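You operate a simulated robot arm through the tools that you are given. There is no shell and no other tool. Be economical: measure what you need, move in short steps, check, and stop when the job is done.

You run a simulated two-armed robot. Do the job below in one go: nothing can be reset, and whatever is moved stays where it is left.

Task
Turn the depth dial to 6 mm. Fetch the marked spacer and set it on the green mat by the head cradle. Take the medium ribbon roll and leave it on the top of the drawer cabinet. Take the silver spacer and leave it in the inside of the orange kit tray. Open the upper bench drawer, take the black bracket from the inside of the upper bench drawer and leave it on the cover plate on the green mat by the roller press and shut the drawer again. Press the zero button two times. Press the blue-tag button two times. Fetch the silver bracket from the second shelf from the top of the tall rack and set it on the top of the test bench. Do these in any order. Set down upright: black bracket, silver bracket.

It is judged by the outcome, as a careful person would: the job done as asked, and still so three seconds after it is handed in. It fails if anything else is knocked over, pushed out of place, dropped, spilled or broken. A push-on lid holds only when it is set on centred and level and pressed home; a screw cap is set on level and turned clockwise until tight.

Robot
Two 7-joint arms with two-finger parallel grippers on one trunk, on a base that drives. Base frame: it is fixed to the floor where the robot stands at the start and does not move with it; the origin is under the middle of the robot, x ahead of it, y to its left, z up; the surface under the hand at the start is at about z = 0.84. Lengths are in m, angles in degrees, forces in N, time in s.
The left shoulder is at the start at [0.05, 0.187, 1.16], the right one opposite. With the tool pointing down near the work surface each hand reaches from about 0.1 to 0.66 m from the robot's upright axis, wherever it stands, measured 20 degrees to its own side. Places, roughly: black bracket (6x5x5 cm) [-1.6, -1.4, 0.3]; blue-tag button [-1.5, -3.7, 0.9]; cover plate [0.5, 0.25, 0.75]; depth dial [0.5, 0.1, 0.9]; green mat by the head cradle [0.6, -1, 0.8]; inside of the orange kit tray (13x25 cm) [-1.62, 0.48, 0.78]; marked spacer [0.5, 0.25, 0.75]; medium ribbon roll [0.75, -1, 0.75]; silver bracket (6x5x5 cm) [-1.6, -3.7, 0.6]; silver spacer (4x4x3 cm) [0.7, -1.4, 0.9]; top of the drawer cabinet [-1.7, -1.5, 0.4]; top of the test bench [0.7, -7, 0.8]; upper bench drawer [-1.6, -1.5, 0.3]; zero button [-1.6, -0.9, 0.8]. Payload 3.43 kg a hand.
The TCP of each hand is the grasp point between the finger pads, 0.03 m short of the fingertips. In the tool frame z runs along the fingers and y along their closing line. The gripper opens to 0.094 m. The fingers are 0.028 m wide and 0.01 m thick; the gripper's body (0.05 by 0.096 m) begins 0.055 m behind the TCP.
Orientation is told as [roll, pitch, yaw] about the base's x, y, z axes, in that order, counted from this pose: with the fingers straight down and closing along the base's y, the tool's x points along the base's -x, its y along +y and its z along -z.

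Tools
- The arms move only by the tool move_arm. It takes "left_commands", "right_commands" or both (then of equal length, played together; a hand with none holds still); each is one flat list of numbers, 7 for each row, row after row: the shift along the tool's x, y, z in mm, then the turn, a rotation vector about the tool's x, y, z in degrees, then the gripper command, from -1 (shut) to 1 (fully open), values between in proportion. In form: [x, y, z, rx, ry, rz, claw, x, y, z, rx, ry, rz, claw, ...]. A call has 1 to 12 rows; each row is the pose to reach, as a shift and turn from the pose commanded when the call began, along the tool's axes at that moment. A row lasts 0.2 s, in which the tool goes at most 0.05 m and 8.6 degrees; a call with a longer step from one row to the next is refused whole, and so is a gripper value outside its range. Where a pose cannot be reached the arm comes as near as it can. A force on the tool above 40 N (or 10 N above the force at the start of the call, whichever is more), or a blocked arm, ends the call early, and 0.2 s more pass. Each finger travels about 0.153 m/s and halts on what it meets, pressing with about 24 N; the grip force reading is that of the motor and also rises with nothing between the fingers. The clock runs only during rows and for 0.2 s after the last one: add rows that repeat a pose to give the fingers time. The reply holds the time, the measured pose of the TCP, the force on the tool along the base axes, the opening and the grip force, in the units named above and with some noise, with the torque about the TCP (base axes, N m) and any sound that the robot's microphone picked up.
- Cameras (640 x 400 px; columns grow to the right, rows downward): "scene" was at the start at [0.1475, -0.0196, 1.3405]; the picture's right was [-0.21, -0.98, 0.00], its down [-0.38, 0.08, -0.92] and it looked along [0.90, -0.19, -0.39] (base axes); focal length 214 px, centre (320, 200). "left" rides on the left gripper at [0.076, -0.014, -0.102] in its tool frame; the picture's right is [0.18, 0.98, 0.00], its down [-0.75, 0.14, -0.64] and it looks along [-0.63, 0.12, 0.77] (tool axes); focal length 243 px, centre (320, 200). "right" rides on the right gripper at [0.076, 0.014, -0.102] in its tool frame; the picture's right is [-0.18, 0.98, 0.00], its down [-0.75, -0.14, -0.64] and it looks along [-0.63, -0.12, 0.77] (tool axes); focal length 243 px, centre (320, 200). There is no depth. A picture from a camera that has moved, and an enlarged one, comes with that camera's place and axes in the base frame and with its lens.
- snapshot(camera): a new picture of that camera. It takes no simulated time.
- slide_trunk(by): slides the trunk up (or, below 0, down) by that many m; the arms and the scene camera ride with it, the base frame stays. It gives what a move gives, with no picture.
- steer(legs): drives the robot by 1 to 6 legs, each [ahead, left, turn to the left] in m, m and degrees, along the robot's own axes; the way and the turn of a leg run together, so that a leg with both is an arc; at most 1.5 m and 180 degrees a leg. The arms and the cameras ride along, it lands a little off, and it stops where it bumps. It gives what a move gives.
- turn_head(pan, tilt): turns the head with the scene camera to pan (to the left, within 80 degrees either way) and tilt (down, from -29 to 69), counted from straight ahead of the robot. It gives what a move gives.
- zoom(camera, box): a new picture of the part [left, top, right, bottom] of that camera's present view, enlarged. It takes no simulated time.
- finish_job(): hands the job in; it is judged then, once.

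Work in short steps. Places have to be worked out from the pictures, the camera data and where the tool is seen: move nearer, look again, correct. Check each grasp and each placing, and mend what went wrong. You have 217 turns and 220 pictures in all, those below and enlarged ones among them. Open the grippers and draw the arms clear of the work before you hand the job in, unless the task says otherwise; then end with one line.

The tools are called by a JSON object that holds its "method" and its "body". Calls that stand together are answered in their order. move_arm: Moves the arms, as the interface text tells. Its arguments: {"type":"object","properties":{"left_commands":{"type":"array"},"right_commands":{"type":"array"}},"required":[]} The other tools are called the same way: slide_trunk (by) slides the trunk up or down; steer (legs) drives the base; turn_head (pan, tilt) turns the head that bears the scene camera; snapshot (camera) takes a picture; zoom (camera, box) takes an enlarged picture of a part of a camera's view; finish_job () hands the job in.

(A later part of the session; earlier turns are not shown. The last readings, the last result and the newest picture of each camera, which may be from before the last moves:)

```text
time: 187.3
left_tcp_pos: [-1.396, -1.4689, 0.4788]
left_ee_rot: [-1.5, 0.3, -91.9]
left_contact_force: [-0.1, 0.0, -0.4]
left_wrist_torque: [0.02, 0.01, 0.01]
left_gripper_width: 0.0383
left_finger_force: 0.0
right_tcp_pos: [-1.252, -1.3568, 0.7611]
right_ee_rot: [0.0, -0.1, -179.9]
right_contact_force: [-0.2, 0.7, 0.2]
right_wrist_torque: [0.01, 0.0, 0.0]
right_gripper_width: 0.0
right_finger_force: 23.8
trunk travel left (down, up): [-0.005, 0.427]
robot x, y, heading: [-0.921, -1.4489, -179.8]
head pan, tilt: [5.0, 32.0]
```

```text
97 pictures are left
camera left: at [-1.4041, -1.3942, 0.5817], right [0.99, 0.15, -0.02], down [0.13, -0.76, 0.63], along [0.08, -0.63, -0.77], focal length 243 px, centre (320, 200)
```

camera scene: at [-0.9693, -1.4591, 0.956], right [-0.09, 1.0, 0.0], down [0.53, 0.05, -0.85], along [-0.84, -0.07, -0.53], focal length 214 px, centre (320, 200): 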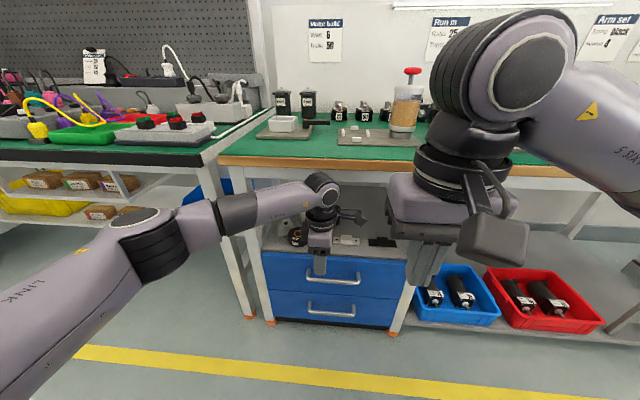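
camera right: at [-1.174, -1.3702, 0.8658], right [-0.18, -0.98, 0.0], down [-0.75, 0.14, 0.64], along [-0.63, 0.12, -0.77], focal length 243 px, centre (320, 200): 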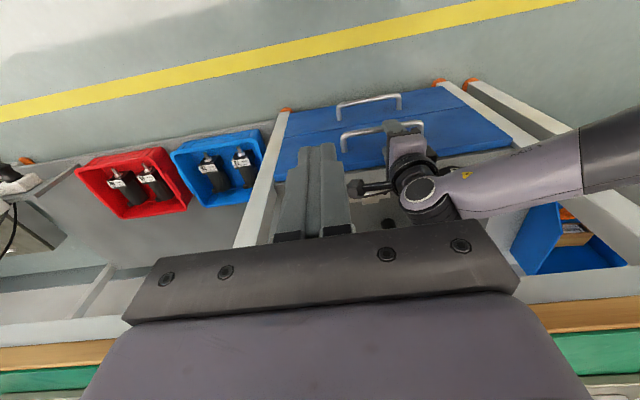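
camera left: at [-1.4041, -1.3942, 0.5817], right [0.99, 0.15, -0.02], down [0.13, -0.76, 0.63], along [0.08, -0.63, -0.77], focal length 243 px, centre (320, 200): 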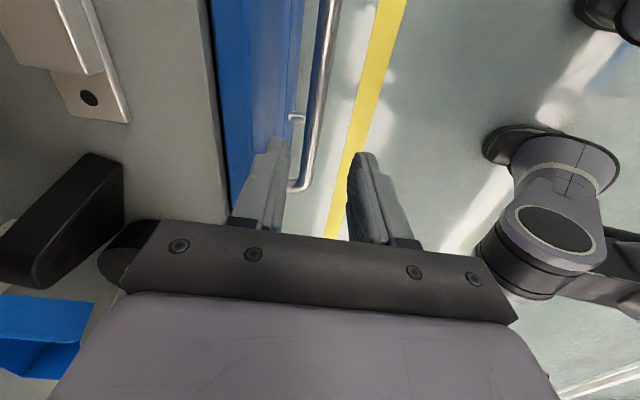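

Good; the bar lies between. I'll descend with a small roll correction and close.

{"method": "move_arm", "body": {"left_commands": [0, -1, 25, -1.5, 0, 0, -0.19, 0, -1, 50, -1.5, 0, 0, -0.19, 0, -1, 75, -1.5, 0, 0, -0.19, 0, -1, 92, -1.5, 0, 0, -0.19, 0, -1, 92, -1.5, 0, 0, -1, 0, -1, 92, -1.5, 0, 0, -1]}}

{"method": "zoom", "body": {"camera": "scene", "box": [270, 220, 410, 340]}}

```text
time: 188.7
left_tcp_pos: [-1.4026, -1.4686, 0.3845]
left_ee_rot: [-0.2, 0.4, -91.7]
left_contact_force: [-4.6, -0.1, 3.9]
left_wrist_torque: [0.17, 0.04, 1.13]
left_gripper_width: 0.0185
left_finger_force: 44.8
right_tcp_pos: [-1.2506, -1.3579, 0.7614]
right_ee_rot: [0.0, 0.0, -179.9]
right_contact_force: [0.0, -0.4, -0.5]
right_wrist_torque: [-0.02, -0.01, 0.03]
right_gripper_width: 0.0
right_finger_force: 24.3
trunk travel left (down, up): [-0.005, 0.427]
robot x, y, heading: [-0.9192, -1.4534, -180.2]
head pan, tilt: [5.0, 32.0]
```

```text
3.33 times, centred on (340, 280) of scene
camera zoom: at [-1.0701, -1.4592, 0.9561], right [-0.09, 1.0, 0.0], down [0.53, 0.05, -0.85], along [-0.84, -0.07, -0.53], focal length 715 px, centre (253, -67)
```

zoom: 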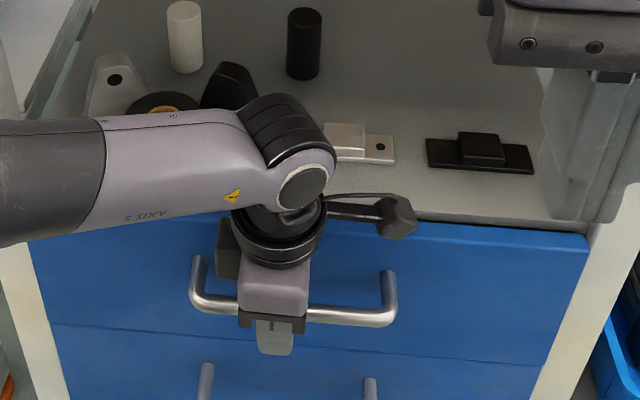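

The bar is gripped. I'll pull the drawer open by driving back 27 cm.

{"method": "steer", "body": {"legs": [[-0.27, 0, 0]]}}

{"method": "snapshot", "body": {"camera": "scene"}}

{"method": "snapshot", "body": {"camera": "right"}}

```text
time: 190.6
left_tcp_pos: [-1.1312, -1.4685, 0.3853]
left_ee_rot: [-0.2, 0.2, -92.1]
left_contact_force: [-0.1, -19.1, 14.9]
left_wrist_torque: [0.06, -0.07, 1.03]
left_gripper_width: 0.0189
left_finger_force: 45.2
right_tcp_pos: [-0.9802, -1.357, 0.763]
right_ee_rot: [0.0, -0.1, 179.9]
right_contact_force: [-0.5, 0.7, -0.2]
right_wrist_torque: [-0.01, 0.01, 0.01]
right_gripper_width: 0.0003
right_finger_force: 24.0
trunk travel left (down, up): [-0.005, 0.427]
robot x, y, heading: [-0.6524, -1.451, 179.7]
head pan, tilt: [5.0, 32.0]
```

```text
95 pictures are left
camera scene: at [-0.7995, -1.4591, 0.9562], right [-0.08, 1.0, 0.0], down [0.53, 0.04, -0.85], along [-0.85, -0.07, -0.53], focal length 214 px, centre (320, 200)
```

scene: 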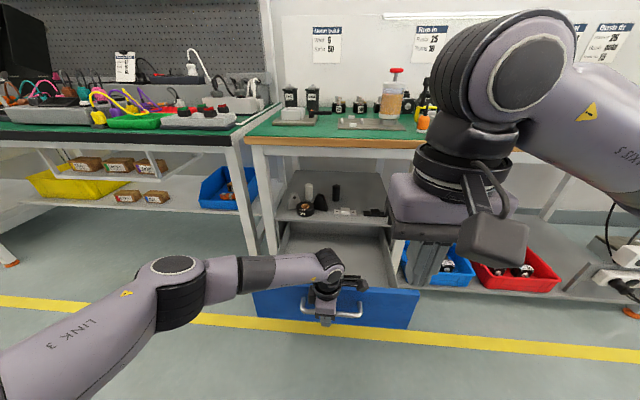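

```text
94 pictures are left
camera right: at [-0.9037, -1.3697, 0.8658], right [-0.19, -0.98, 0.0], down [-0.75, 0.14, 0.64], along [-0.63, 0.12, -0.77], focal length 243 px, centre (320, 200)
```

right: 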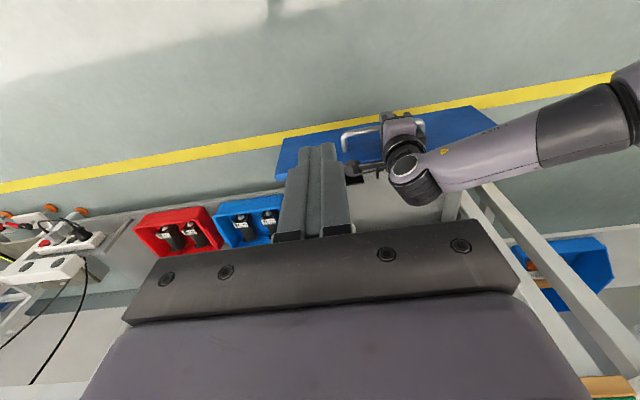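

The drawer is open. I'll release the handle, raise the left hand out of the way, and look inside.

{"method": "move_arm", "body": {"left_commands": [0, 0, 0, 0, 0, 0, -0.19, 0, 0, 0, 0, 0, 0, -0.19, 0, 0, -45, 0, 0, 0, -0.19, 0, 0, -90, 0, 0, 0, -0.19, -20, 0, -130, 0, 0, 0, -0.19, -55, 20, -160, 0, 0, 0, -0.19, -100, 35, -170, 0, 0, 0, -0.19, -140, 50, -170, 0, 0, 0, -1]}}

{"method": "turn_head", "body": {"pan": 0, "tilt": 45}}

{"method": "snapshot", "body": {"camera": "scene"}}

```text
refused: row 6 steps farther than a row can; nothing moved
```

```text
time: 191.3
left_tcp_pos: [-1.1307, -1.4689, 0.3853]
left_ee_rot: [-0.1, 0.3, -92.0]
left_contact_force: [-1.1, 0.1, 6.8]
left_wrist_torque: [-0.09, -0.01, 1.11]
left_gripper_width: 0.0188
left_finger_force: 45.0
right_tcp_pos: [-0.9818, -1.3573, 0.7604]
right_ee_rot: [0.0, -0.1, 179.8]
right_contact_force: [-0.6, 0.4, 0.6]
right_wrist_torque: [0.01, 0.0, -0.06]
right_gripper_width: 0.0
right_finger_force: 24.2
trunk travel left (down, up): [-0.005, 0.427]
robot x, y, heading: [-0.6527, -1.4501, 179.8]
head pan, tilt: [0.0, 45.0]
```

```text
93 pictures are left
camera scene: at [-0.7921, -1.4512, 0.9366], right [0.0, 1.0, 0.0], down [0.71, 0.0, -0.71], along [-0.71, 0.0, -0.71], focal length 214 px, centre (320, 200)
```

scene: 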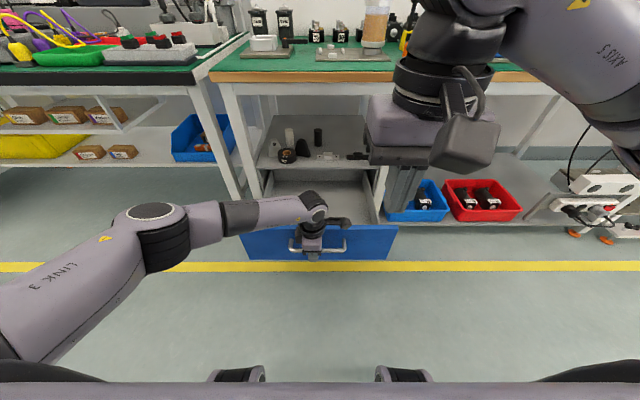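

{"method": "move_arm", "body": {"left_commands": [0, 0, 0, 0, 0, 0, -0.19, 0, 0, 0, 0, 0, 0, -0.19, 0, 0, -45, 0, 0, 0, -0.19, 0, 0, -90, 0, 0, 0, -0.19, -15, 0, -130, 0, 0, 0, -0.19, -40, 15, -160, 0, 0, 0, -0.19, -75, 25, -190, 0, 0, 0, -0.19, -110, 35, -210, 0, 0, 0, -0.6, -140, 50, -220, 0, 0, 0, -1]}}

{"method": "steer", "body": {"legs": [[-0.08, 0, 0]]}}

{"method": "slide_trunk", "body": {"by": 0.25}}

{"method": "zoom", "body": {"camera": "scene", "box": [220, 120, 420, 270]}}

```text
time: 193.3
left_tcp_pos: [-1.0868, -1.6123, 0.6047]
left_ee_rot: [0.1, 0.2, -92.0]
left_contact_force: [0.3, 0.2, 0.8]
left_wrist_torque: [0.03, 0.02, 0.0]
left_gripper_width: 0.0
left_finger_force: 23.9
right_tcp_pos: [-0.9792, -1.3565, 0.7602]
right_ee_rot: [0.1, 0.0, 179.9]
right_contact_force: [0.1, -0.3, 0.5]
right_wrist_torque: [-0.01, -0.02, 0.03]
right_gripper_width: 0.0
right_finger_force: 23.9
trunk travel left (down, up): [-0.005, 0.427]
robot x, y, heading: [-0.6491, -1.4521, 179.8]
head pan, tilt: [0.0, 45.0]
```

```text
time: 194.4
left_tcp_pos: [-1.0074, -1.611, 0.6042]
left_ee_rot: [0.1, 0.2, -92.1]
left_contact_force: [0.4, 0.2, 0.2]
left_wrist_torque: [0.0, 0.02, 0.0]
left_gripper_width: 0.0
left_finger_force: 24.0
right_tcp_pos: [-0.9009, -1.3565, 0.7613]
right_ee_rot: [0.0, 0.0, 179.9]
right_contact_force: [-0.3, 0.3, 0.1]
right_wrist_torque: [-0.03, -0.02, -0.01]
right_gripper_width: 0.0002
right_finger_force: 24.1
trunk travel left (down, up): [-0.005, 0.427]
robot x, y, heading: [-0.5707, -1.4488, 179.8]
head pan, tilt: [0.0, 45.0]
```

```text
time: 197.0
left_tcp_pos: [-1.0057, -1.6116, 0.8558]
left_ee_rot: [0.0, 0.3, -92.1]
left_contact_force: [0.3, 0.0, 0.3]
left_wrist_torque: [0.01, 0.01, -0.03]
left_gripper_width: 0.0002
left_finger_force: 24.3
right_tcp_pos: [-0.9002, -1.3556, 1.0107]
right_ee_rot: [0.0, 0.0, 179.9]
right_contact_force: [-0.8, -0.3, 0.4]
right_wrist_torque: [-0.01, 0.02, 0.0]
right_gripper_width: 0.0
right_finger_force: 24.7
trunk travel left (down, up): [-0.255, 0.177]
robot x, y, heading: [-0.5685, -1.4512, 179.9]
head pan, tilt: [0.0, 45.0]
```

```text
2.67 times, centred on (320, 195) of scene
camera zoom: at [-0.7121, -1.4513, 1.1864], right [0.0, 1.0, 0.0], down [0.71, 0.0, -0.71], along [-0.71, 0.0, -0.71], focal length 572 px, centre (320, 213)
```

zoom: 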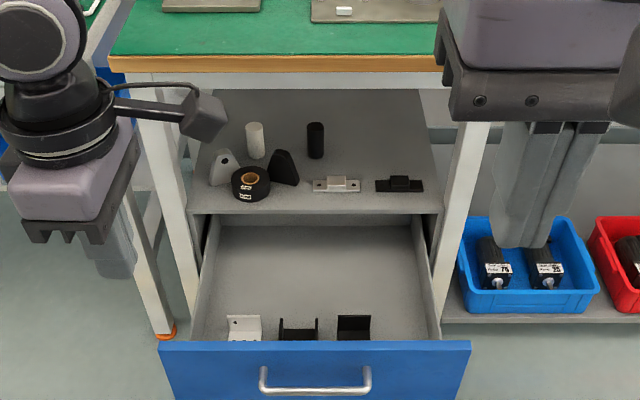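

Inside are a white L, a black U-piece and a black L-bracket (at about y = -1.394, matching the listed place). I'll get the right camera over it for a closer look.

{"method": "steer", "body": {"legs": [[0.15, 0, 0]]}}

{"method": "move_arm", "body": {"right_commands": [-10, 5, 40, 0, 0, 0, -1, -20, 10, 80, 0, 0, 0, 0, -30, 15, 120, 0, 0, 0, 1, -40, 20, 160, 0, 0, 0, 1]}}

{"method": "snapshot", "body": {"camera": "right"}}

{"method": "zoom", "body": {"camera": "scene", "box": [260, 200, 400, 300]}}

```text
time: 198.3
left_tcp_pos: [-1.1568, -1.6099, 0.855]
left_ee_rot: [0.0, 0.1, -92.2]
left_contact_force: [0.1, -0.3, -0.5]
left_wrist_torque: [-0.01, 0.01, 0.04]
left_gripper_width: 0.0
left_finger_force: 24.8
right_tcp_pos: [-1.0508, -1.355, 1.0107]
right_ee_rot: [0.1, 0.0, 179.7]
right_contact_force: [-0.3, 0.3, 1.0]
right_wrist_torque: [-0.01, 0.02, -0.02]
right_gripper_width: 0.0
right_finger_force: 23.8
trunk travel left (down, up): [-0.255, 0.177]
robot x, y, heading: [-0.7229, -1.4519, 179.7]
head pan, tilt: [0.0, 45.0]
```

```text
time: 199.3
left_tcp_pos: [-1.1568, -1.61, 0.8549]
left_ee_rot: [0.1, 0.3, -92.3]
left_contact_force: [0.0, 0.0, 0.1]
left_wrist_torque: [0.0, -0.01, 0.02]
left_gripper_width: 0.0
left_finger_force: 24.0
right_tcp_pos: [-1.0884, -1.3736, 0.8501]
right_ee_rot: [0.0, -0.1, 179.6]
right_contact_force: [-0.3, -0.2, 0.0]
right_wrist_torque: [0.0, 0.0, 0.0]
right_gripper_width: 0.0941
right_finger_force: 0.0
trunk travel left (down, up): [-0.255, 0.177]
robot x, y, heading: [-0.7183, -1.4517, 179.7]
head pan, tilt: [0.0, 45.0]
```

```text
91 pictures are left
camera right: at [-1.0131, -1.3871, 0.9539], right [-0.19, -0.98, 0.0], down [-0.75, 0.15, 0.64], along [-0.63, 0.12, -0.77], focal length 243 px, centre (320, 200)
```

right: 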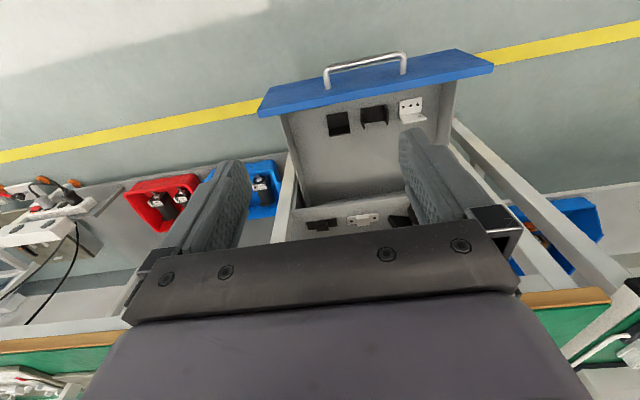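

```text
4.00 times, centred on (330, 250) of scene
camera zoom: at [-0.8615, -1.4502, 1.1865], right [0.01, 1.0, 0.0], down [0.71, 0.0, -0.71], along [-0.71, 0.0, -0.71], focal length 858 px, centre (280, 0)
```

zoom: 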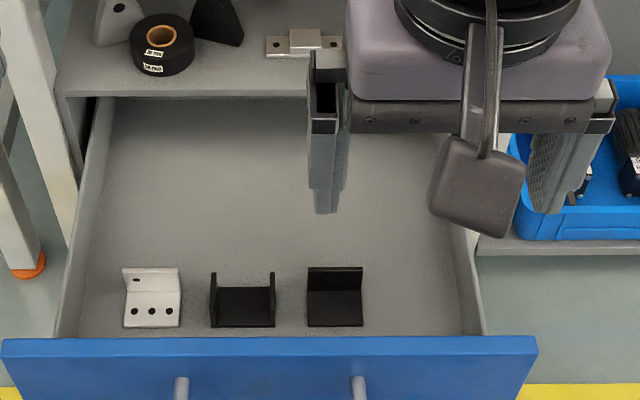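

The target is the black L-bracket, with its vertical plate on the far side. I'll zoom with the right camera to triangulate it.

{"method": "zoom", "body": {"camera": "right", "box": [300, 80, 440, 160]}}

```text
4.57 times, centred on (370, 120) of right
camera zoom: at [-1.0131, -1.3871, 0.9539], right [-0.19, -0.98, 0.0], down [-0.75, 0.15, 0.64], along [-0.63, 0.12, -0.77], focal length 1109 px, centre (91, 566)
```

zoom: 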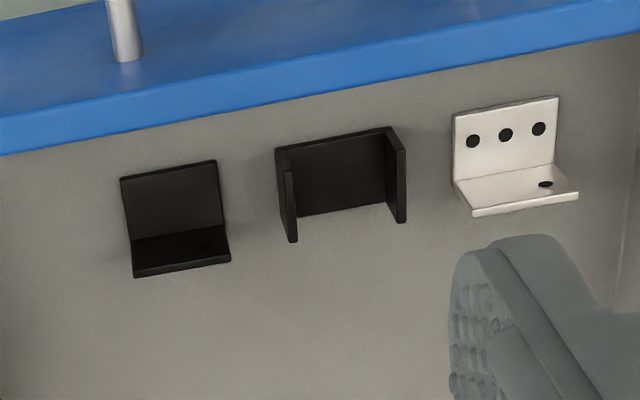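

The bracket: foot front edge x≈-1.256, vertical plate x≈-1.302, y centre≈-1.393, floor z≈0.305. I'll drive 5 cm closer, turn the right wrist to pinch the plate along x, and lower the trunk.

{"method": "steer", "body": {"legs": [[0.05, 0, 0]]}}

{"method": "move_arm", "body": {"right_commands": [-8, 2, 0, 0, 0, 8, 0, -16, 4, 0, 0, 0, 16, 0, -24, 6, 0, 0, 0, 24, 0, -32, 8, 0, 0, 0, 32, 0, -40, 10, 0, 0, 0, 40, 0, -48, 12, 0, 0, 0, 48, 0, -56, 14, 0, 0, 0, 56, 0, -64, 16, 0, 0, 0, 64, 0, -72, 18, 0, 0, 0, 72, 0, -80, 19, 0, 0, 0, 80, 0, -90, 19, 0, 0, 0, 88, 0]}}

{"method": "slide_trunk", "body": {"by": -0.25}}

{"method": "snapshot", "body": {"camera": "right"}}

```text
time: 200.2
left_tcp_pos: [-1.206, -1.6091, 0.8553]
left_ee_rot: [-0.1, 0.2, -92.3]
left_contact_force: [-0.3, -0.2, -0.4]
left_wrist_torque: [0.01, 0.0, -0.03]
left_gripper_width: 0.0003
left_finger_force: 24.0
right_tcp_pos: [-1.1376, -1.3722, 0.8501]
right_ee_rot: [0.0, 0.0, 179.7]
right_contact_force: [0.1, 0.2, 0.4]
right_wrist_torque: [0.06, 0.0, 0.01]
right_gripper_width: 0.094
right_finger_force: 0.1
trunk travel left (down, up): [-0.255, 0.177]
robot x, y, heading: [-0.7741, -1.4474, 179.8]
head pan, tilt: [0.0, 45.0]
```

```text
time: 202.7
left_tcp_pos: [-1.207, -1.6096, 0.8547]
left_ee_rot: [0.0, 0.2, -92.2]
left_contact_force: [0.3, -0.6, 0.6]
left_wrist_torque: [-0.02, 0.0, 0.0]
left_gripper_width: 0.0
left_finger_force: 24.1
right_tcp_pos: [-1.2283, -1.3909, 0.8499]
right_ee_rot: [0.0, 0.1, 91.4]
right_contact_force: [0.1, -0.6, -0.5]
right_wrist_torque: [0.0, 0.02, -0.01]
right_gripper_width: 0.0469
right_finger_force: 0.1
trunk travel left (down, up): [-0.255, 0.177]
robot x, y, heading: [-0.7678, -1.4542, 179.6]
head pan, tilt: [0.0, 45.0]
```

```text
time: 205.2
left_tcp_pos: [-1.2055, -1.6092, 0.6049]
left_ee_rot: [0.0, 0.2, -92.4]
left_contact_force: [0.3, 0.1, 0.7]
left_wrist_torque: [0.05, 0.03, 0.02]
left_gripper_width: 0.0
left_finger_force: 23.6
right_tcp_pos: [-1.2267, -1.3902, 0.5999]
right_ee_rot: [0.0, 0.1, 91.7]
right_contact_force: [0.5, -0.5, 0.6]
right_wrist_torque: [0.03, -0.03, 0.03]
right_gripper_width: 0.0468
right_finger_force: 0.0
trunk travel left (down, up): [-0.005, 0.427]
robot x, y, heading: [-0.7663, -1.4503, 179.6]
head pan, tilt: [0.0, 45.0]
```

```text
88 pictures are left
camera right: at [-1.2402, -1.4662, 0.7046], right [-0.99, 0.16, 0.0], down [0.12, 0.76, 0.64], along [0.1, 0.63, -0.77], focal length 243 px, centre (320, 200)
```

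right: 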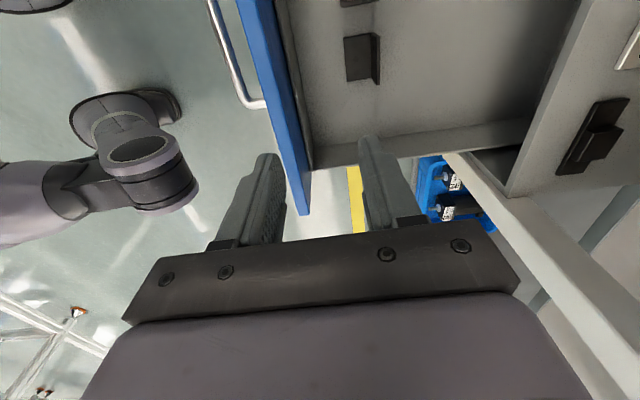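

The plate is at (-1.301, -1.397). I'll move above it and come down to z = 0.44.

{"method": "move_arm", "body": {"right_commands": [1, 20, 35, 0, 0, 0, 0, 2, 40, 75, 0, 0, 0, 0, 3, 58, 115, 0, 0, 0, 0, 4, 74, 160, 0, 0, 0, 0]}}

{"method": "snapshot", "body": {"camera": "right"}}

```text
time: 206.2
left_tcp_pos: [-1.2045, -1.6093, 0.6043]
left_ee_rot: [0.1, 0.3, -92.3]
left_contact_force: [1.0, -0.4, 0.0]
left_wrist_torque: [-0.02, 0.0, -0.05]
left_gripper_width: 0.0002
left_finger_force: 24.4
right_tcp_pos: [-1.3056, -1.3973, 0.4399]
right_ee_rot: [0.1, 0.0, 91.7]
right_contact_force: [0.5, -0.2, 0.1]
right_wrist_torque: [-0.03, -0.01, -0.02]
right_gripper_width: 0.047
right_finger_force: 0.1
trunk travel left (down, up): [-0.005, 0.427]
robot x, y, heading: [-0.772, -1.448, 179.6]
head pan, tilt: [0.0, 45.0]
```

```text
87 pictures are left
camera right: at [-1.3178, -1.4715, 0.5444], right [-0.99, 0.15, 0.0], down [0.12, 0.76, 0.64], along [0.1, 0.63, -0.77], focal length 243 px, centre (320, 200)
```

right: 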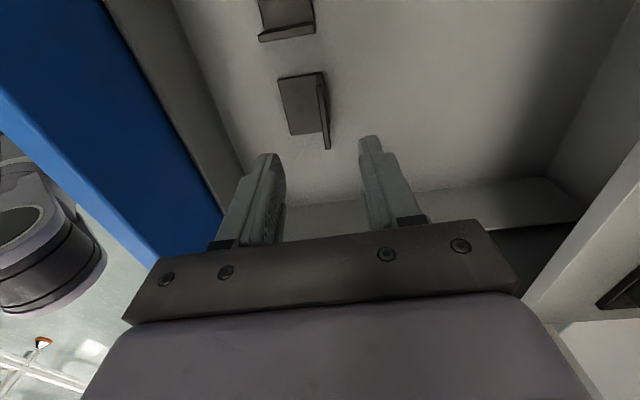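

The plate is at about (-1.311, -1.402). I'll adjust, descend and grip.

{"method": "move_arm", "body": {"right_commands": [5, 5, 30, 0, 0, 0, 0, 5, 5, 60, 0, 0, 0, 0, 5, 5, 80, 0, 0, 0, 0, 5, 5, 89, 0, 0, 0, 0, 5, 5, 89, 0, 0, 0, -1, 5, 5, 89, 0, 0, 0, -1, 5, 5, 89, 0, 0, 0, -1]}}

{"method": "snapshot", "body": {"camera": "right"}}

```text
time: 207.8
left_tcp_pos: [-1.2058, -1.609, 0.6043]
left_ee_rot: [0.0, 0.1, -92.4]
left_contact_force: [-0.6, 1.1, -0.1]
left_wrist_torque: [0.01, 0.01, 0.0]
left_gripper_width: 0.0
left_finger_force: 23.8
right_tcp_pos: [-1.3059, -1.4009, 0.3512]
right_ee_rot: [0.0, -0.1, 91.7]
right_contact_force: [-0.4, -0.2, -0.5]
right_wrist_torque: [0.02, 0.02, -0.01]
right_gripper_width: 0.0055
right_finger_force: 23.5
trunk travel left (down, up): [-0.005, 0.427]
robot x, y, heading: [-0.7744, -1.4487, 179.6]
head pan, tilt: [0.0, 45.0]
```

```text
86 pictures are left
camera right: at [-1.3187, -1.4763, 0.4565], right [-0.99, 0.15, 0.0], down [0.12, 0.76, 0.64], along [0.1, 0.63, -0.77], focal length 243 px, centre (320, 200)
```

right: 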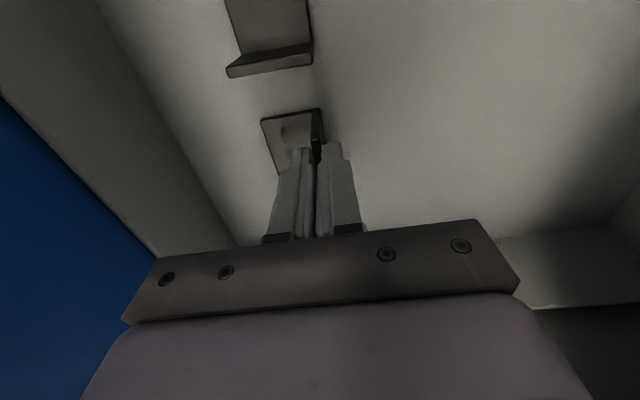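

The grip holds the 5.5 mm plate. I'll lift it clear of the drawer.

{"method": "move_arm", "body": {"right_commands": [0, 0, -15, 0, 0, 0, -1, 0, 0, -50, 0, 0, 0, -1, 0, 0, -95, 0, 0, 0, -1, 0, 0, -140, 0, 0, 0, -1, 0, 0, -185, 0, 0, 0, -1, 0, -30, -220, 0, 0, 0, -1, 0, -70, -240, 0, 0, 0, -1, 0, -110, -250, 0, 0, 0, -1]}}

{"method": "snapshot", "body": {"camera": "right"}}

{"method": "snapshot", "body": {"camera": "scene"}}

```text
time: 209.6
left_tcp_pos: [-1.2056, -1.6096, 0.6048]
left_ee_rot: [0.0, 0.2, -92.2]
left_contact_force: [0.4, 0.6, -0.3]
left_wrist_torque: [-0.04, -0.02, 0.01]
left_gripper_width: 0.0
left_finger_force: 23.5
right_tcp_pos: [-1.1957, -1.4023, 0.6058]
right_ee_rot: [-0.1, -0.1, 91.7]
right_contact_force: [-0.1, 0.7, -0.2]
right_wrist_torque: [-0.06, 0.02, -0.02]
right_gripper_width: 0.0055
right_finger_force: 24.1
trunk travel left (down, up): [-0.005, 0.427]
robot x, y, heading: [-0.7672, -1.4527, 179.6]
head pan, tilt: [0.0, 45.0]
```

```text
85 pictures are left
camera right: at [-1.2081, -1.4767, 0.7086], right [-0.99, 0.16, 0.0], down [0.12, 0.76, 0.64], along [0.1, 0.63, -0.77], focal length 243 px, centre (320, 200)
```

right: 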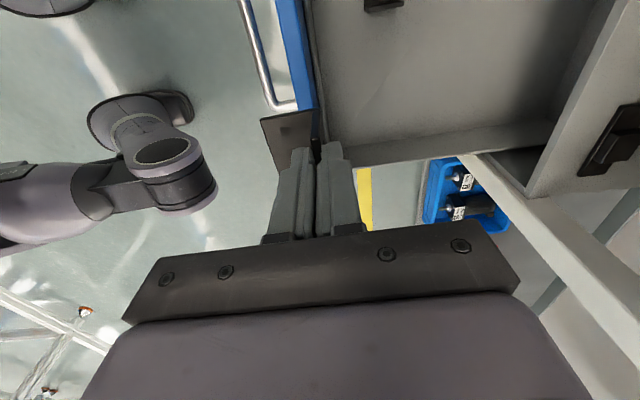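

```text
84 pictures are left
camera scene: at [-0.9108, -1.4498, 0.9365], right [0.01, 1.0, 0.0], down [0.71, 0.0, -0.71], along [-0.71, 0.0, -0.71], focal length 214 px, centre (320, 200)
```

scene: 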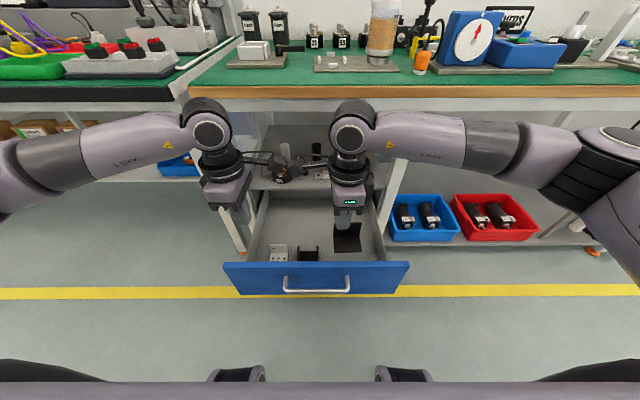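

The bracket is held by the right hand. To shut the drawer with the left fist, I'll back up 12 cm and swing the right hand aside and up.

{"method": "steer", "body": {"legs": [[-0.12, 0, 0]]}}

{"method": "move_arm", "body": {"right_commands": [-25, 0, -10, 0, 0, 0, -1, -55, 0, -30, 0, 0, 0, -1, -90, 0, -55, 0, 0, 0, -1, -120, 0, -85, 0, 0, 0, -1, -140, 0, -110, 0, 0, 0, -1]}}

{"method": "move_arm", "body": {"left_commands": [40, 3, 0, 0, 0, 0, -1, 80, 6, 0, 0, 0, 0, -1, 120, 6, 20, 0, 0, 0, -1, 150, 6, 60, 0, 0, 0, -1, 150, 6, 105, 0, 0, 0, -1, 150, 6, 150, 0, 0, 0, -1, 150, 6, 195, 0, 0, 0, -1]}}

{"method": "snapshot", "body": {"camera": "scene"}}

{"method": "snapshot", "body": {"camera": "left"}}

```text
time: 210.9
left_tcp_pos: [-1.0882, -1.6088, 0.6033]
left_ee_rot: [-0.1, 0.2, -92.5]
left_contact_force: [-0.2, 0.1, 0.1]
left_wrist_torque: [-0.03, -0.01, 0.0]
left_gripper_width: 0.0003
left_finger_force: 23.5
right_tcp_pos: [-1.077, -1.4006, 0.6047]
right_ee_rot: [0.0, 0.1, 91.5]
right_contact_force: [-0.1, 0.4, -0.6]
right_wrist_torque: [0.0, 0.02, -0.03]
right_gripper_width: 0.0051
right_finger_force: 24.2
trunk travel left (down, up): [-0.005, 0.427]
robot x, y, heading: [-0.6485, -1.4539, 179.4]
head pan, tilt: [0.0, 45.0]
```

```text
time: 212.1
left_tcp_pos: [-1.0874, -1.6089, 0.6051]
left_ee_rot: [0.1, 0.2, -92.5]
left_contact_force: [-0.6, 0.4, -0.5]
left_wrist_torque: [0.0, -0.01, 0.02]
left_gripper_width: 0.0
left_finger_force: 24.2
right_tcp_pos: [-1.0762, -1.2614, 0.7154]
right_ee_rot: [0.0, 0.0, 91.5]
right_contact_force: [-0.2, 0.1, -1.1]
right_wrist_torque: [-0.03, -0.01, -0.01]
right_gripper_width: 0.0056
right_finger_force: 24.6
trunk travel left (down, up): [-0.005, 0.427]
robot x, y, heading: [-0.6513, -1.4526, 179.6]
head pan, tilt: [0.0, 45.0]
```

```text
time: 213.7
left_tcp_pos: [-1.0771, -1.46, 0.4127]
left_ee_rot: [-0.1, 0.2, -92.5]
left_contact_force: [-0.4, -1.0, 0.4]
left_wrist_torque: [0.0, -0.03, -0.02]
left_gripper_width: 0.0
left_finger_force: 24.3
right_tcp_pos: [-1.0782, -1.2612, 0.7151]
right_ee_rot: [-0.1, 0.0, 91.5]
right_contact_force: [0.5, 0.3, -1.0]
right_wrist_torque: [-0.04, 0.01, 0.04]
right_gripper_width: 0.0053
right_finger_force: 23.8
trunk travel left (down, up): [-0.005, 0.427]
robot x, y, heading: [-0.6509, -1.451, 179.2]
head pan, tilt: [0.0, 45.0]
```

```text
83 pictures are left
camera scene: at [-0.7919, -1.4503, 0.9366], right [0.01, 1.0, 0.0], down [0.71, -0.01, -0.71], along [-0.71, 0.01, -0.71], focal length 214 px, centre (320, 200)
```

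scene: 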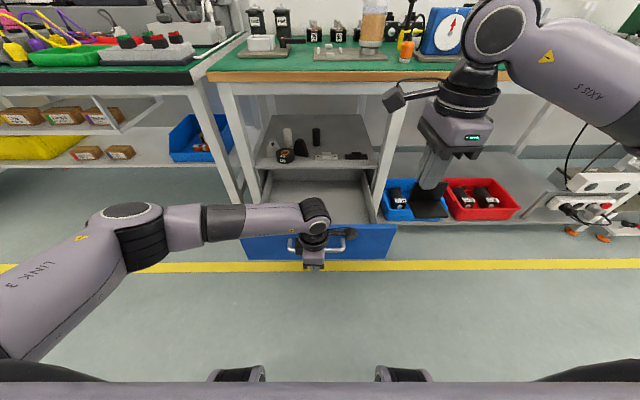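

```text
82 pictures are left
camera left: at [-1.089, -1.3852, 0.5151], right [0.99, 0.14, 0.0], down [0.11, -0.76, 0.64], along [0.09, -0.63, -0.77], focal length 243 px, centre (320, 200)
```

left: 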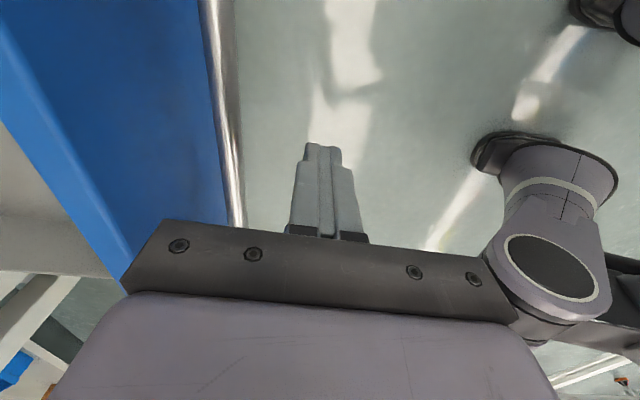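

The left fist is in front of the bar. I'll lower it 15 mm and pull the right hand back 13 cm so it stays clear of the bench, then drive forward to push the drawer in.

{"method": "move_arm", "body": {"left_commands": [0, 0, 8, 0, 0, 0, -1, 0, 0, 15, 0, 0, 0, -1, 0, 0, 15, 0, 0, 0, -1, 0, 0, 15, 0, 0, 0, -1], "right_commands": [0, -35, 0, 0, 0, 0, -1, 0, -70, 0, 0, 0, 0, -1, 0, -105, 0, 0, 0, 0, -1, 0, -130, 0, 0, 0, 0, -1]}}

{"method": "steer", "body": {"legs": [[0.29, 0, 0.5]]}}

{"method": "snapshot", "body": {"camera": "scene"}}

```text
time: 214.7
left_tcp_pos: [-1.0759, -1.4584, 0.3958]
left_ee_rot: [0.0, 0.3, -92.5]
left_contact_force: [0.4, -0.2, -0.4]
left_wrist_torque: [-0.02, -0.04, 0.0]
left_gripper_width: 0.0
left_finger_force: 24.0
right_tcp_pos: [-0.9483, -1.2562, 0.7121]
right_ee_rot: [0.0, 0.0, 91.4]
right_contact_force: [-0.3, -0.3, -1.7]
right_wrist_torque: [-0.02, 0.01, -0.01]
right_gripper_width: 0.0053
right_finger_force: 23.6
trunk travel left (down, up): [-0.005, 0.427]
robot x, y, heading: [-0.6468, -1.4507, 179.3]
head pan, tilt: [0.0, 45.0]
```

```text
time: 216.7
left_tcp_pos: [-1.3691, -1.467, 0.3964]
left_ee_rot: [0.0, 0.2, -91.5]
left_contact_force: [-0.3, 0.0, 0.1]
left_wrist_torque: [-0.02, -0.03, -0.01]
left_gripper_width: 0.0001
left_finger_force: 24.3
right_tcp_pos: [-1.244, -1.2623, 0.7122]
right_ee_rot: [0.0, 0.1, 92.5]
right_contact_force: [0.1, -0.3, -0.8]
right_wrist_torque: [-0.03, 0.04, 0.02]
right_gripper_width: 0.0054
right_finger_force: 23.6
trunk travel left (down, up): [-0.005, 0.427]
robot x, y, heading: [-0.9425, -1.4504, -179.7]
head pan, tilt: [0.0, 45.0]
```

```text
81 pictures are left
camera scene: at [-1.0838, -1.4526, 0.9365], right [-0.01, 1.0, 0.0], down [0.71, 0.01, -0.71], along [-0.71, -0.01, -0.71], focal length 214 px, centre (320, 200)
```

scene: 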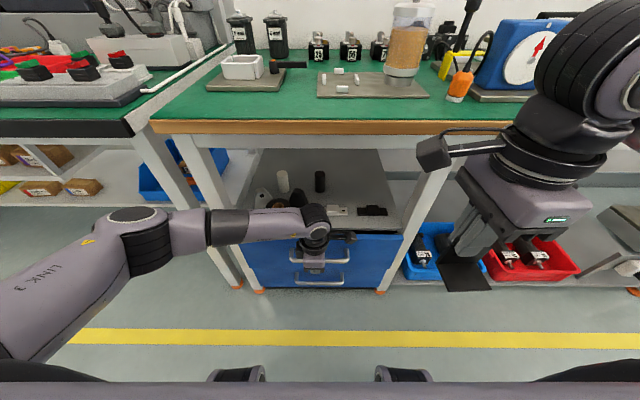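

Nearly closed. I'll push the last couple of centimetres with the arm until the force rises.

{"method": "move_arm", "body": {"left_commands": [0, -8, 0, 0, 0, 0, -1, 0, -14, 0, 0, 0, 0, -1, 0, -20, 0, 0, 0, 0, -1, 0, -25, 0, 0, 0, 0, -1, 0, -30, 0, 0, 0, 0, -1]}}

{"method": "zoom", "body": {"camera": "scene", "box": [230, 160, 430, 300]}}

```text
time: 217.7
left_tcp_pos: [-1.3858, -1.4668, 0.3961]
left_ee_rot: [1.0, -0.1, -91.5]
left_contact_force: [3.9, -0.5, 2.2]
left_wrist_torque: [-0.04, 0.02, 0.06]
left_gripper_width: 0.0
left_finger_force: 23.9
right_tcp_pos: [-1.2442, -1.2624, 0.7124]
right_ee_rot: [0.0, 0.0, 92.5]
right_contact_force: [-0.4, 0.6, -1.3]
right_wrist_torque: [-0.01, 0.0, -0.02]
right_gripper_width: 0.0052
right_finger_force: 24.5
trunk travel left (down, up): [-0.005, 0.427]
robot x, y, heading: [-0.9424, -1.4508, -179.6]
head pan, tilt: [0.0, 45.0]
stopped in row 4 (left hand): the force on the tool passed its limit at 46 N (the readings are from after the stop); the commanded pose is now the measured one
```

```text
2.86 times, centred on (330, 230) of scene
camera zoom: at [-1.0831, -1.4529, 0.9364], right [-0.01, 1.0, 0.0], down [0.71, 0.01, -0.71], along [-0.71, -0.01, -0.71], focal length 613 px, centre (291, 114)
```

zoom: 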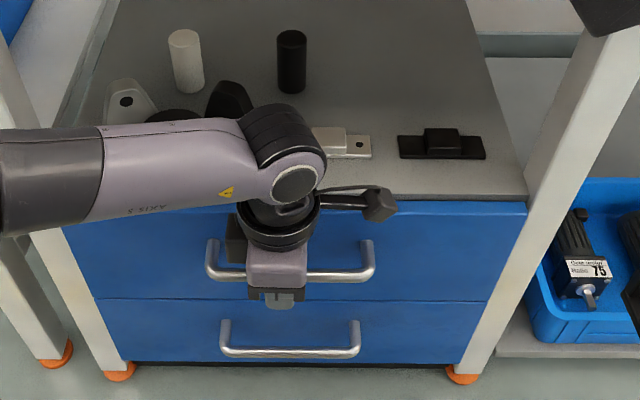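

The drawer is shut (the bar is back at its first position). I'll withdraw the left hand, back off, raise the trunk and turn to the main bench.

{"method": "move_arm", "body": {"left_commands": [0, 30, 0, 0, 0, 0, -1, 0, 60, -10, 0, 0, 0, -1, 0, 70, -50, 0, 0, 0, -1, 0, 80, -95, 0, 0, 0, -1, 0, 90, -140, 0, 0, 0, -1]}}

{"method": "steer", "body": {"legs": [[-0.5, 0, 0]]}}

{"method": "slide_trunk", "body": {"by": 0.37}}

{"method": "zoom", "body": {"camera": "scene", "box": [240, 120, 400, 240]}}

{"method": "steer", "body": {"legs": [[0, 0, -90], [0, 0, -90]]}}

```text
time: 218.8
left_tcp_pos: [-1.298, -1.4684, 0.5396]
left_ee_rot: [0.9, -0.2, -91.4]
left_contact_force: [-0.5, 0.3, 0.2]
left_wrist_torque: [0.0, -0.04, -0.01]
left_gripper_width: 0.0001
left_finger_force: 23.9
right_tcp_pos: [-1.2446, -1.262, 0.7116]
right_ee_rot: [0.0, 0.0, 92.6]
right_contact_force: [-0.2, 0.6, -1.8]
right_wrist_torque: [0.01, 0.01, -0.01]
right_gripper_width: 0.0055
right_finger_force: 24.2
trunk travel left (down, up): [-0.005, 0.427]
robot x, y, heading: [-0.9397, -1.4486, -179.3]
head pan, tilt: [0.0, 45.0]
```

```text
time: 221.8
left_tcp_pos: [-0.7889, -1.4646, 0.5397]
left_ee_rot: [1.0, -0.1, -91.5]
left_contact_force: [0.9, 0.6, 0.3]
left_wrist_torque: [-0.03, 0.02, 0.0]
left_gripper_width: 0.0
left_finger_force: 24.1
right_tcp_pos: [-0.7342, -1.2565, 0.7111]
right_ee_rot: [0.1, 0.0, 92.7]
right_contact_force: [0.3, 0.4, -0.9]
right_wrist_torque: [-0.02, 0.04, 0.01]
right_gripper_width: 0.0053
right_finger_force: 23.8
trunk travel left (down, up): [-0.005, 0.427]
robot x, y, heading: [-0.433, -1.4449, -179.4]
head pan, tilt: [0.0, 45.0]
```

```text
time: 225.4
left_tcp_pos: [-0.7888, -1.4647, 0.9084]
left_ee_rot: [1.0, -0.2, -91.4]
left_contact_force: [-0.2, 0.4, 0.0]
left_wrist_torque: [0.0, 0.03, 0.0]
left_gripper_width: 0.0002
left_finger_force: 23.3
right_tcp_pos: [-0.7345, -1.2583, 1.0823]
right_ee_rot: [0.0, 0.1, 92.6]
right_contact_force: [-0.3, 0.6, -1.5]
right_wrist_torque: [-0.04, 0.0, 0.0]
right_gripper_width: 0.0054
right_finger_force: 24.6
trunk travel left (down, up): [-0.375, 0.057]
robot x, y, heading: [-0.4331, -1.4471, -179.2]
head pan, tilt: [0.0, 45.0]
```

```text
3.33 times, centred on (320, 180) of scene
camera zoom: at [-0.5732, -1.4482, 1.3064], right [-0.01, 1.0, 0.0], down [0.71, 0.01, -0.71], along [-0.71, -0.01, -0.71], focal length 715 px, centre (320, 267)
```

zoom: 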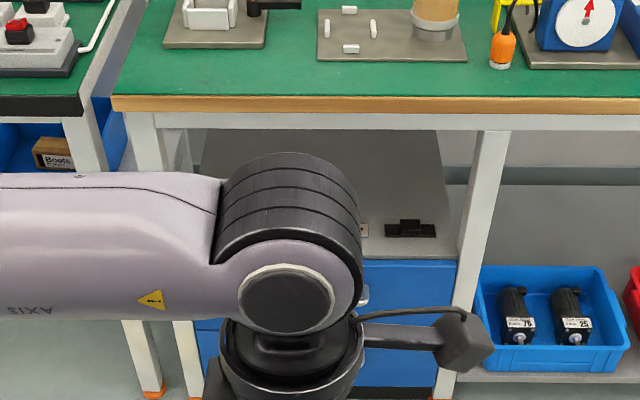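

```text
time: 233.4
left_tcp_pos: [-0.0756, -1.4138, 0.9096]
left_ee_rot: [1.1, -0.1, 90.9]
left_contact_force: [0.4, -0.7, 0.3]
left_wrist_torque: [-0.01, 0.01, 0.01]
left_gripper_width: 0.0
left_finger_force: 24.1
right_tcp_pos: [-0.1221, -1.6225, 1.0824]
right_ee_rot: [0.1, -0.1, -85.1]
right_contact_force: [0.1, -0.5, -1.2]
right_wrist_torque: [0.02, 0.01, 0.01]
right_gripper_width: 0.0053
right_finger_force: 24.0
trunk travel left (down, up): [-0.375, 0.057]
robot x, y, heading: [-0.4316, -1.4434, 3.0]
head pan, tilt: [0.0, 45.0]
```

I'll straighten the left wrist and raise it while driving along to y≈0.38.

{"method": "move_arm", "body": {"left_commands": [0, 0, -20, 0, 0, 8, -1, 0, 0, -40, 0, 0, 16, -1, 0, 0, -60, 0, 0, 24, -1, 0, 0, -80, 0, 0, 32, -1, 0, 0, -100, 0, 0, 40, -1, 0, 0, -120, 0, 0, 48, -1, 0, 0, -140, 0, 0, 56, -1, 0, 0, -160, 0, 0, 64, -1, 0, 0, -180, 0, 0, 72, -1, 0, 0, -200, 0, 0, 80, -1, 0, 0, -215, 0, 0, 88, -1]}}

{"method": "steer", "body": {"legs": [[0, 0, -3], [0, 0.91, 0], [0, 0.91, 0]]}}

{"method": "turn_head", "body": {"pan": 0, "tilt": 32}}

{"method": "snapshot", "body": {"camera": "scene"}}

```text
time: 235.8
left_tcp_pos: [-0.075, -1.4157, 1.1247]
left_ee_rot: [0.1, 1.0, 2.8]
left_contact_force: [0.2, -0.3, 0.0]
left_wrist_torque: [-0.01, -0.02, -0.03]
left_gripper_width: 0.0
left_finger_force: 24.0
right_tcp_pos: [-0.1223, -1.6231, 1.0818]
right_ee_rot: [0.0, 0.0, -84.9]
right_contact_force: [0.4, 0.5, -1.1]
right_wrist_torque: [0.01, -0.03, -0.01]
right_gripper_width: 0.0053
right_finger_force: 24.1
trunk travel left (down, up): [-0.375, 0.057]
robot x, y, heading: [-0.4351, -1.4488, 2.7]
head pan, tilt: [0.0, 45.0]
```

```text
time: 252.5
left_tcp_pos: [-0.1005, 0.397, 1.1231]
left_ee_rot: [0.3, 1.0, 0.8]
left_contact_force: [-0.5, -0.4, -0.7]
left_wrist_torque: [-0.03, -0.02, 0.0]
left_gripper_width: 0.0
left_finger_force: 23.7
right_tcp_pos: [-0.1567, 0.1931, 1.0828]
right_ee_rot: [0.0, 0.1, -87.1]
right_contact_force: [-0.3, 0.3, -0.8]
right_wrist_torque: [0.04, -0.02, 0.01]
right_gripper_width: 0.0054
right_finger_force: 23.6
trunk travel left (down, up): [-0.375, 0.057]
robot x, y, heading: [-0.4612, 0.3806, 1.0]
head pan, tilt: [0.0, 45.0]
```

```text
time: 253.3
left_tcp_pos: [-0.0998, 0.3986, 1.1236]
left_ee_rot: [0.1, 0.9, 1.0]
left_contact_force: [-0.5, -0.2, 0.9]
left_wrist_torque: [0.0, 0.0, -0.01]
left_gripper_width: 0.0
left_finger_force: 23.9
right_tcp_pos: [-0.1563, 0.1917, 1.0826]
right_ee_rot: [0.0, 0.0, -87.0]
right_contact_force: [-0.4, -0.9, -1.6]
right_wrist_torque: [0.02, 0.01, -0.02]
right_gripper_width: 0.0055
right_finger_force: 24.2
trunk travel left (down, up): [-0.375, 0.057]
robot x, y, heading: [-0.4615, 0.3794, 0.9]
head pan, tilt: [0.0, 32.0]
```

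```text
78 pictures are left
camera scene: at [-0.3131, 0.3815, 1.3259], right [0.02, -1.0, 0.0], down [-0.53, -0.01, -0.85], along [0.85, 0.01, -0.53], focal length 214 px, centre (320, 200)
```

scene: 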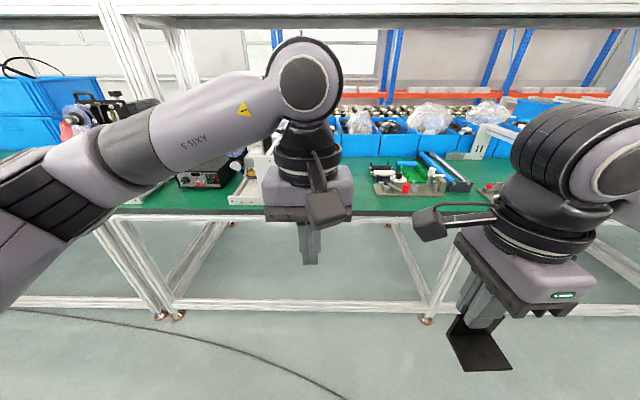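

I'll move the left hand outward to make room, then drive forward to the bench.

{"method": "move_arm", "body": {"left_commands": [15, 25, -10, 0, 0, 0, -1, 30, 50, -20, 0, 0, 0, -1, 45, 80, -30, 0, 0, 0, -1, 60, 110, -40, 0, 0, 0, -1]}}

{"method": "steer", "body": {"legs": [[0.47, 0, -1]]}}

{"method": "turn_head", "body": {"pan": 0, "tilt": 45}}

{"method": "snapshot", "body": {"camera": "scene"}}

```text
time: 254.3
left_tcp_pos: [-0.1617, 0.5112, 1.1671]
left_ee_rot: [0.1, 0.9, 0.9]
left_contact_force: [-1.0, 0.3, -0.2]
left_wrist_torque: [0.01, -0.04, -0.01]
left_gripper_width: 0.0
left_finger_force: 24.2
right_tcp_pos: [-0.1566, 0.1937, 1.0843]
right_ee_rot: [0.0, 0.0, -87.0]
right_contact_force: [-0.1, 0.9, -0.2]
right_wrist_torque: [0.03, -0.01, -0.02]
right_gripper_width: 0.0054
right_finger_force: 24.2
trunk travel left (down, up): [-0.375, 0.057]
robot x, y, heading: [-0.4596, 0.3832, 0.9]
head pan, tilt: [0.0, 32.0]
```

```text
time: 257.1
left_tcp_pos: [0.3077, 0.5124, 1.1663]
left_ee_rot: [0.3, 1.0, 0.5]
left_contact_force: [-0.2, 0.1, -0.1]
left_wrist_torque: [-0.02, 0.01, 0.0]
left_gripper_width: 0.0
left_finger_force: 24.4
right_tcp_pos: [0.3106, 0.1961, 1.0821]
right_ee_rot: [0.0, -0.1, -87.5]
right_contact_force: [-0.3, 0.2, -1.3]
right_wrist_torque: [0.04, 0.0, 0.0]
right_gripper_width: 0.0054
right_finger_force: 24.7
trunk travel left (down, up): [-0.375, 0.057]
robot x, y, heading: [0.009, 0.3873, 0.6]
head pan, tilt: [0.0, 32.0]
```

```text
time: 257.8
left_tcp_pos: [0.3079, 0.5141, 1.1678]
left_ee_rot: [0.2, 1.0, 0.5]
left_contact_force: [-0.3, -0.2, -1.1]
left_wrist_torque: [0.03, -0.01, 0.0]
left_gripper_width: 0.0002
left_finger_force: 24.4
right_tcp_pos: [0.3109, 0.1954, 1.0834]
right_ee_rot: [0.0, 0.0, -87.5]
right_contact_force: [0.1, -0.9, -2.1]
right_wrist_torque: [0.05, -0.02, 0.04]
right_gripper_width: 0.0057
right_finger_force: 24.2
trunk travel left (down, up): [-0.375, 0.057]
robot x, y, heading: [0.0135, 0.3863, 0.6]
head pan, tilt: [0.0, 45.0]
```

```text
77 pictures are left
camera scene: at [0.1471, 0.3859, 1.3065], right [0.01, -1.0, 0.0], down [-0.71, -0.01, -0.71], along [0.71, 0.01, -0.71], focal length 214 px, centre (320, 200)
```

scene: 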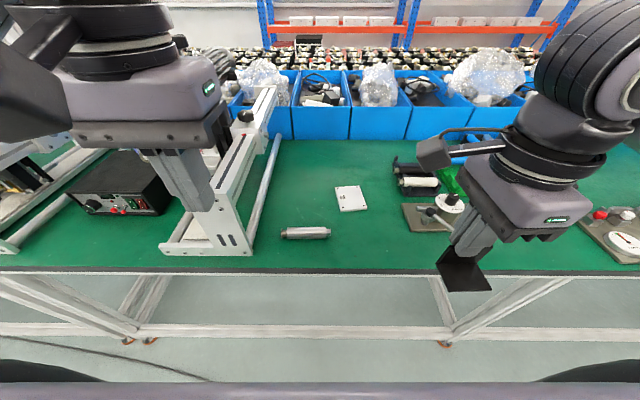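

The cover plate is at (0.618, 0.301). I'll nudge forward and bring the bracket above it, with TCP at (0.64, 0.301) since the foot extends toward me.

{"method": "steer", "body": {"legs": [[0.045, 0, -0.5]]}}

{"method": "move_arm", "body": {"right_commands": [13, 40, 15, 0, 0, 0, -1, 27, 80, 30, 0, 0, 0, -1, 40, 120, 45, 0, 0, 0, -1, 54, 160, 60, 0, 0, 0, -1, 67, 200, 75, 0, 0, 0, -1, 80, 240, 95, 0, 0, 0, -1, 93, 278, 115, 0, 0, 0, -1]}}

{"method": "snapshot", "body": {"camera": "right"}}

{"method": "zoom", "body": {"camera": "scene", "box": [280, 130, 420, 260]}}

```text
time: 258.7
left_tcp_pos: [0.3536, 0.5102, 1.1672]
left_ee_rot: [0.2, 1.0, -0.1]
left_contact_force: [0.9, 0.7, -0.5]
left_wrist_torque: [0.0, 0.01, -0.04]
left_gripper_width: 0.0001
left_finger_force: 24.1
right_tcp_pos: [0.3545, 0.194, 1.0829]
right_ee_rot: [0.0, 0.0, -88.1]
right_contact_force: [0.8, -0.4, -1.0]
right_wrist_torque: [0.01, 0.02, 0.0]
right_gripper_width: 0.0053
right_finger_force: 24.0
trunk travel left (down, up): [-0.375, 0.057]
robot x, y, heading: [0.0561, 0.3859, -0.3]
head pan, tilt: [0.0, 45.0]
```

```text
time: 260.3
left_tcp_pos: [0.3538, 0.5115, 1.1668]
left_ee_rot: [0.2, 1.0, 0.0]
left_contact_force: [-0.5, -0.8, 0.0]
left_wrist_torque: [-0.02, -0.02, 0.02]
left_gripper_width: 0.0
left_finger_force: 23.9
right_tcp_pos: [0.6262, 0.2958, 0.9677]
right_ee_rot: [0.1, -0.1, -87.9]
right_contact_force: [0.1, -0.3, -1.8]
right_wrist_torque: [0.01, -0.01, 0.0]
right_gripper_width: 0.0053
right_finger_force: 23.9
trunk travel left (down, up): [-0.375, 0.057]
robot x, y, heading: [0.0551, 0.3854, 0.0]
head pan, tilt: [0.0, 45.0]
```

```text
76 pictures are left
camera right: at [0.6375, 0.3728, 1.0722], right [0.99, -0.15, 0.0], down [-0.11, -0.76, 0.64], along [-0.09, -0.64, -0.77], focal length 243 px, centre (320, 200)
```

right: 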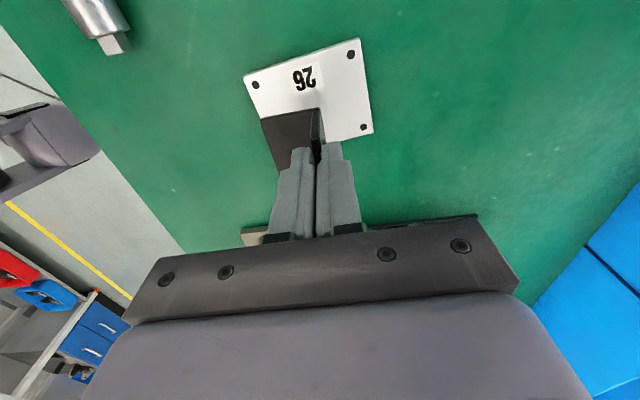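

```text
3.08 times, centred on (350, 195) of scene
camera zoom: at [0.1918, 0.3854, 1.3064], right [0.0, -1.0, 0.0], down [-0.71, 0.0, -0.71], along [0.71, 0.0, -0.71], focal length 660 px, centre (228, 215)
```

zoom: 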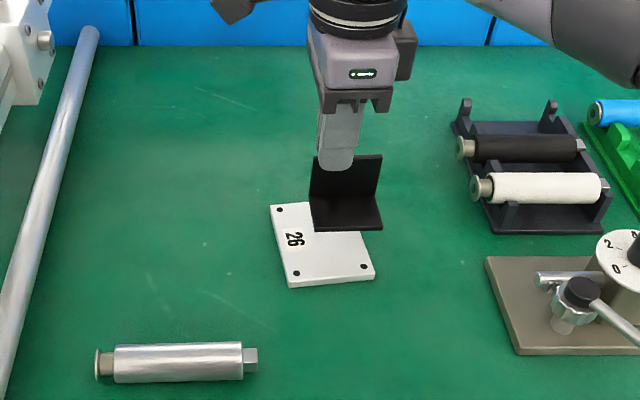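

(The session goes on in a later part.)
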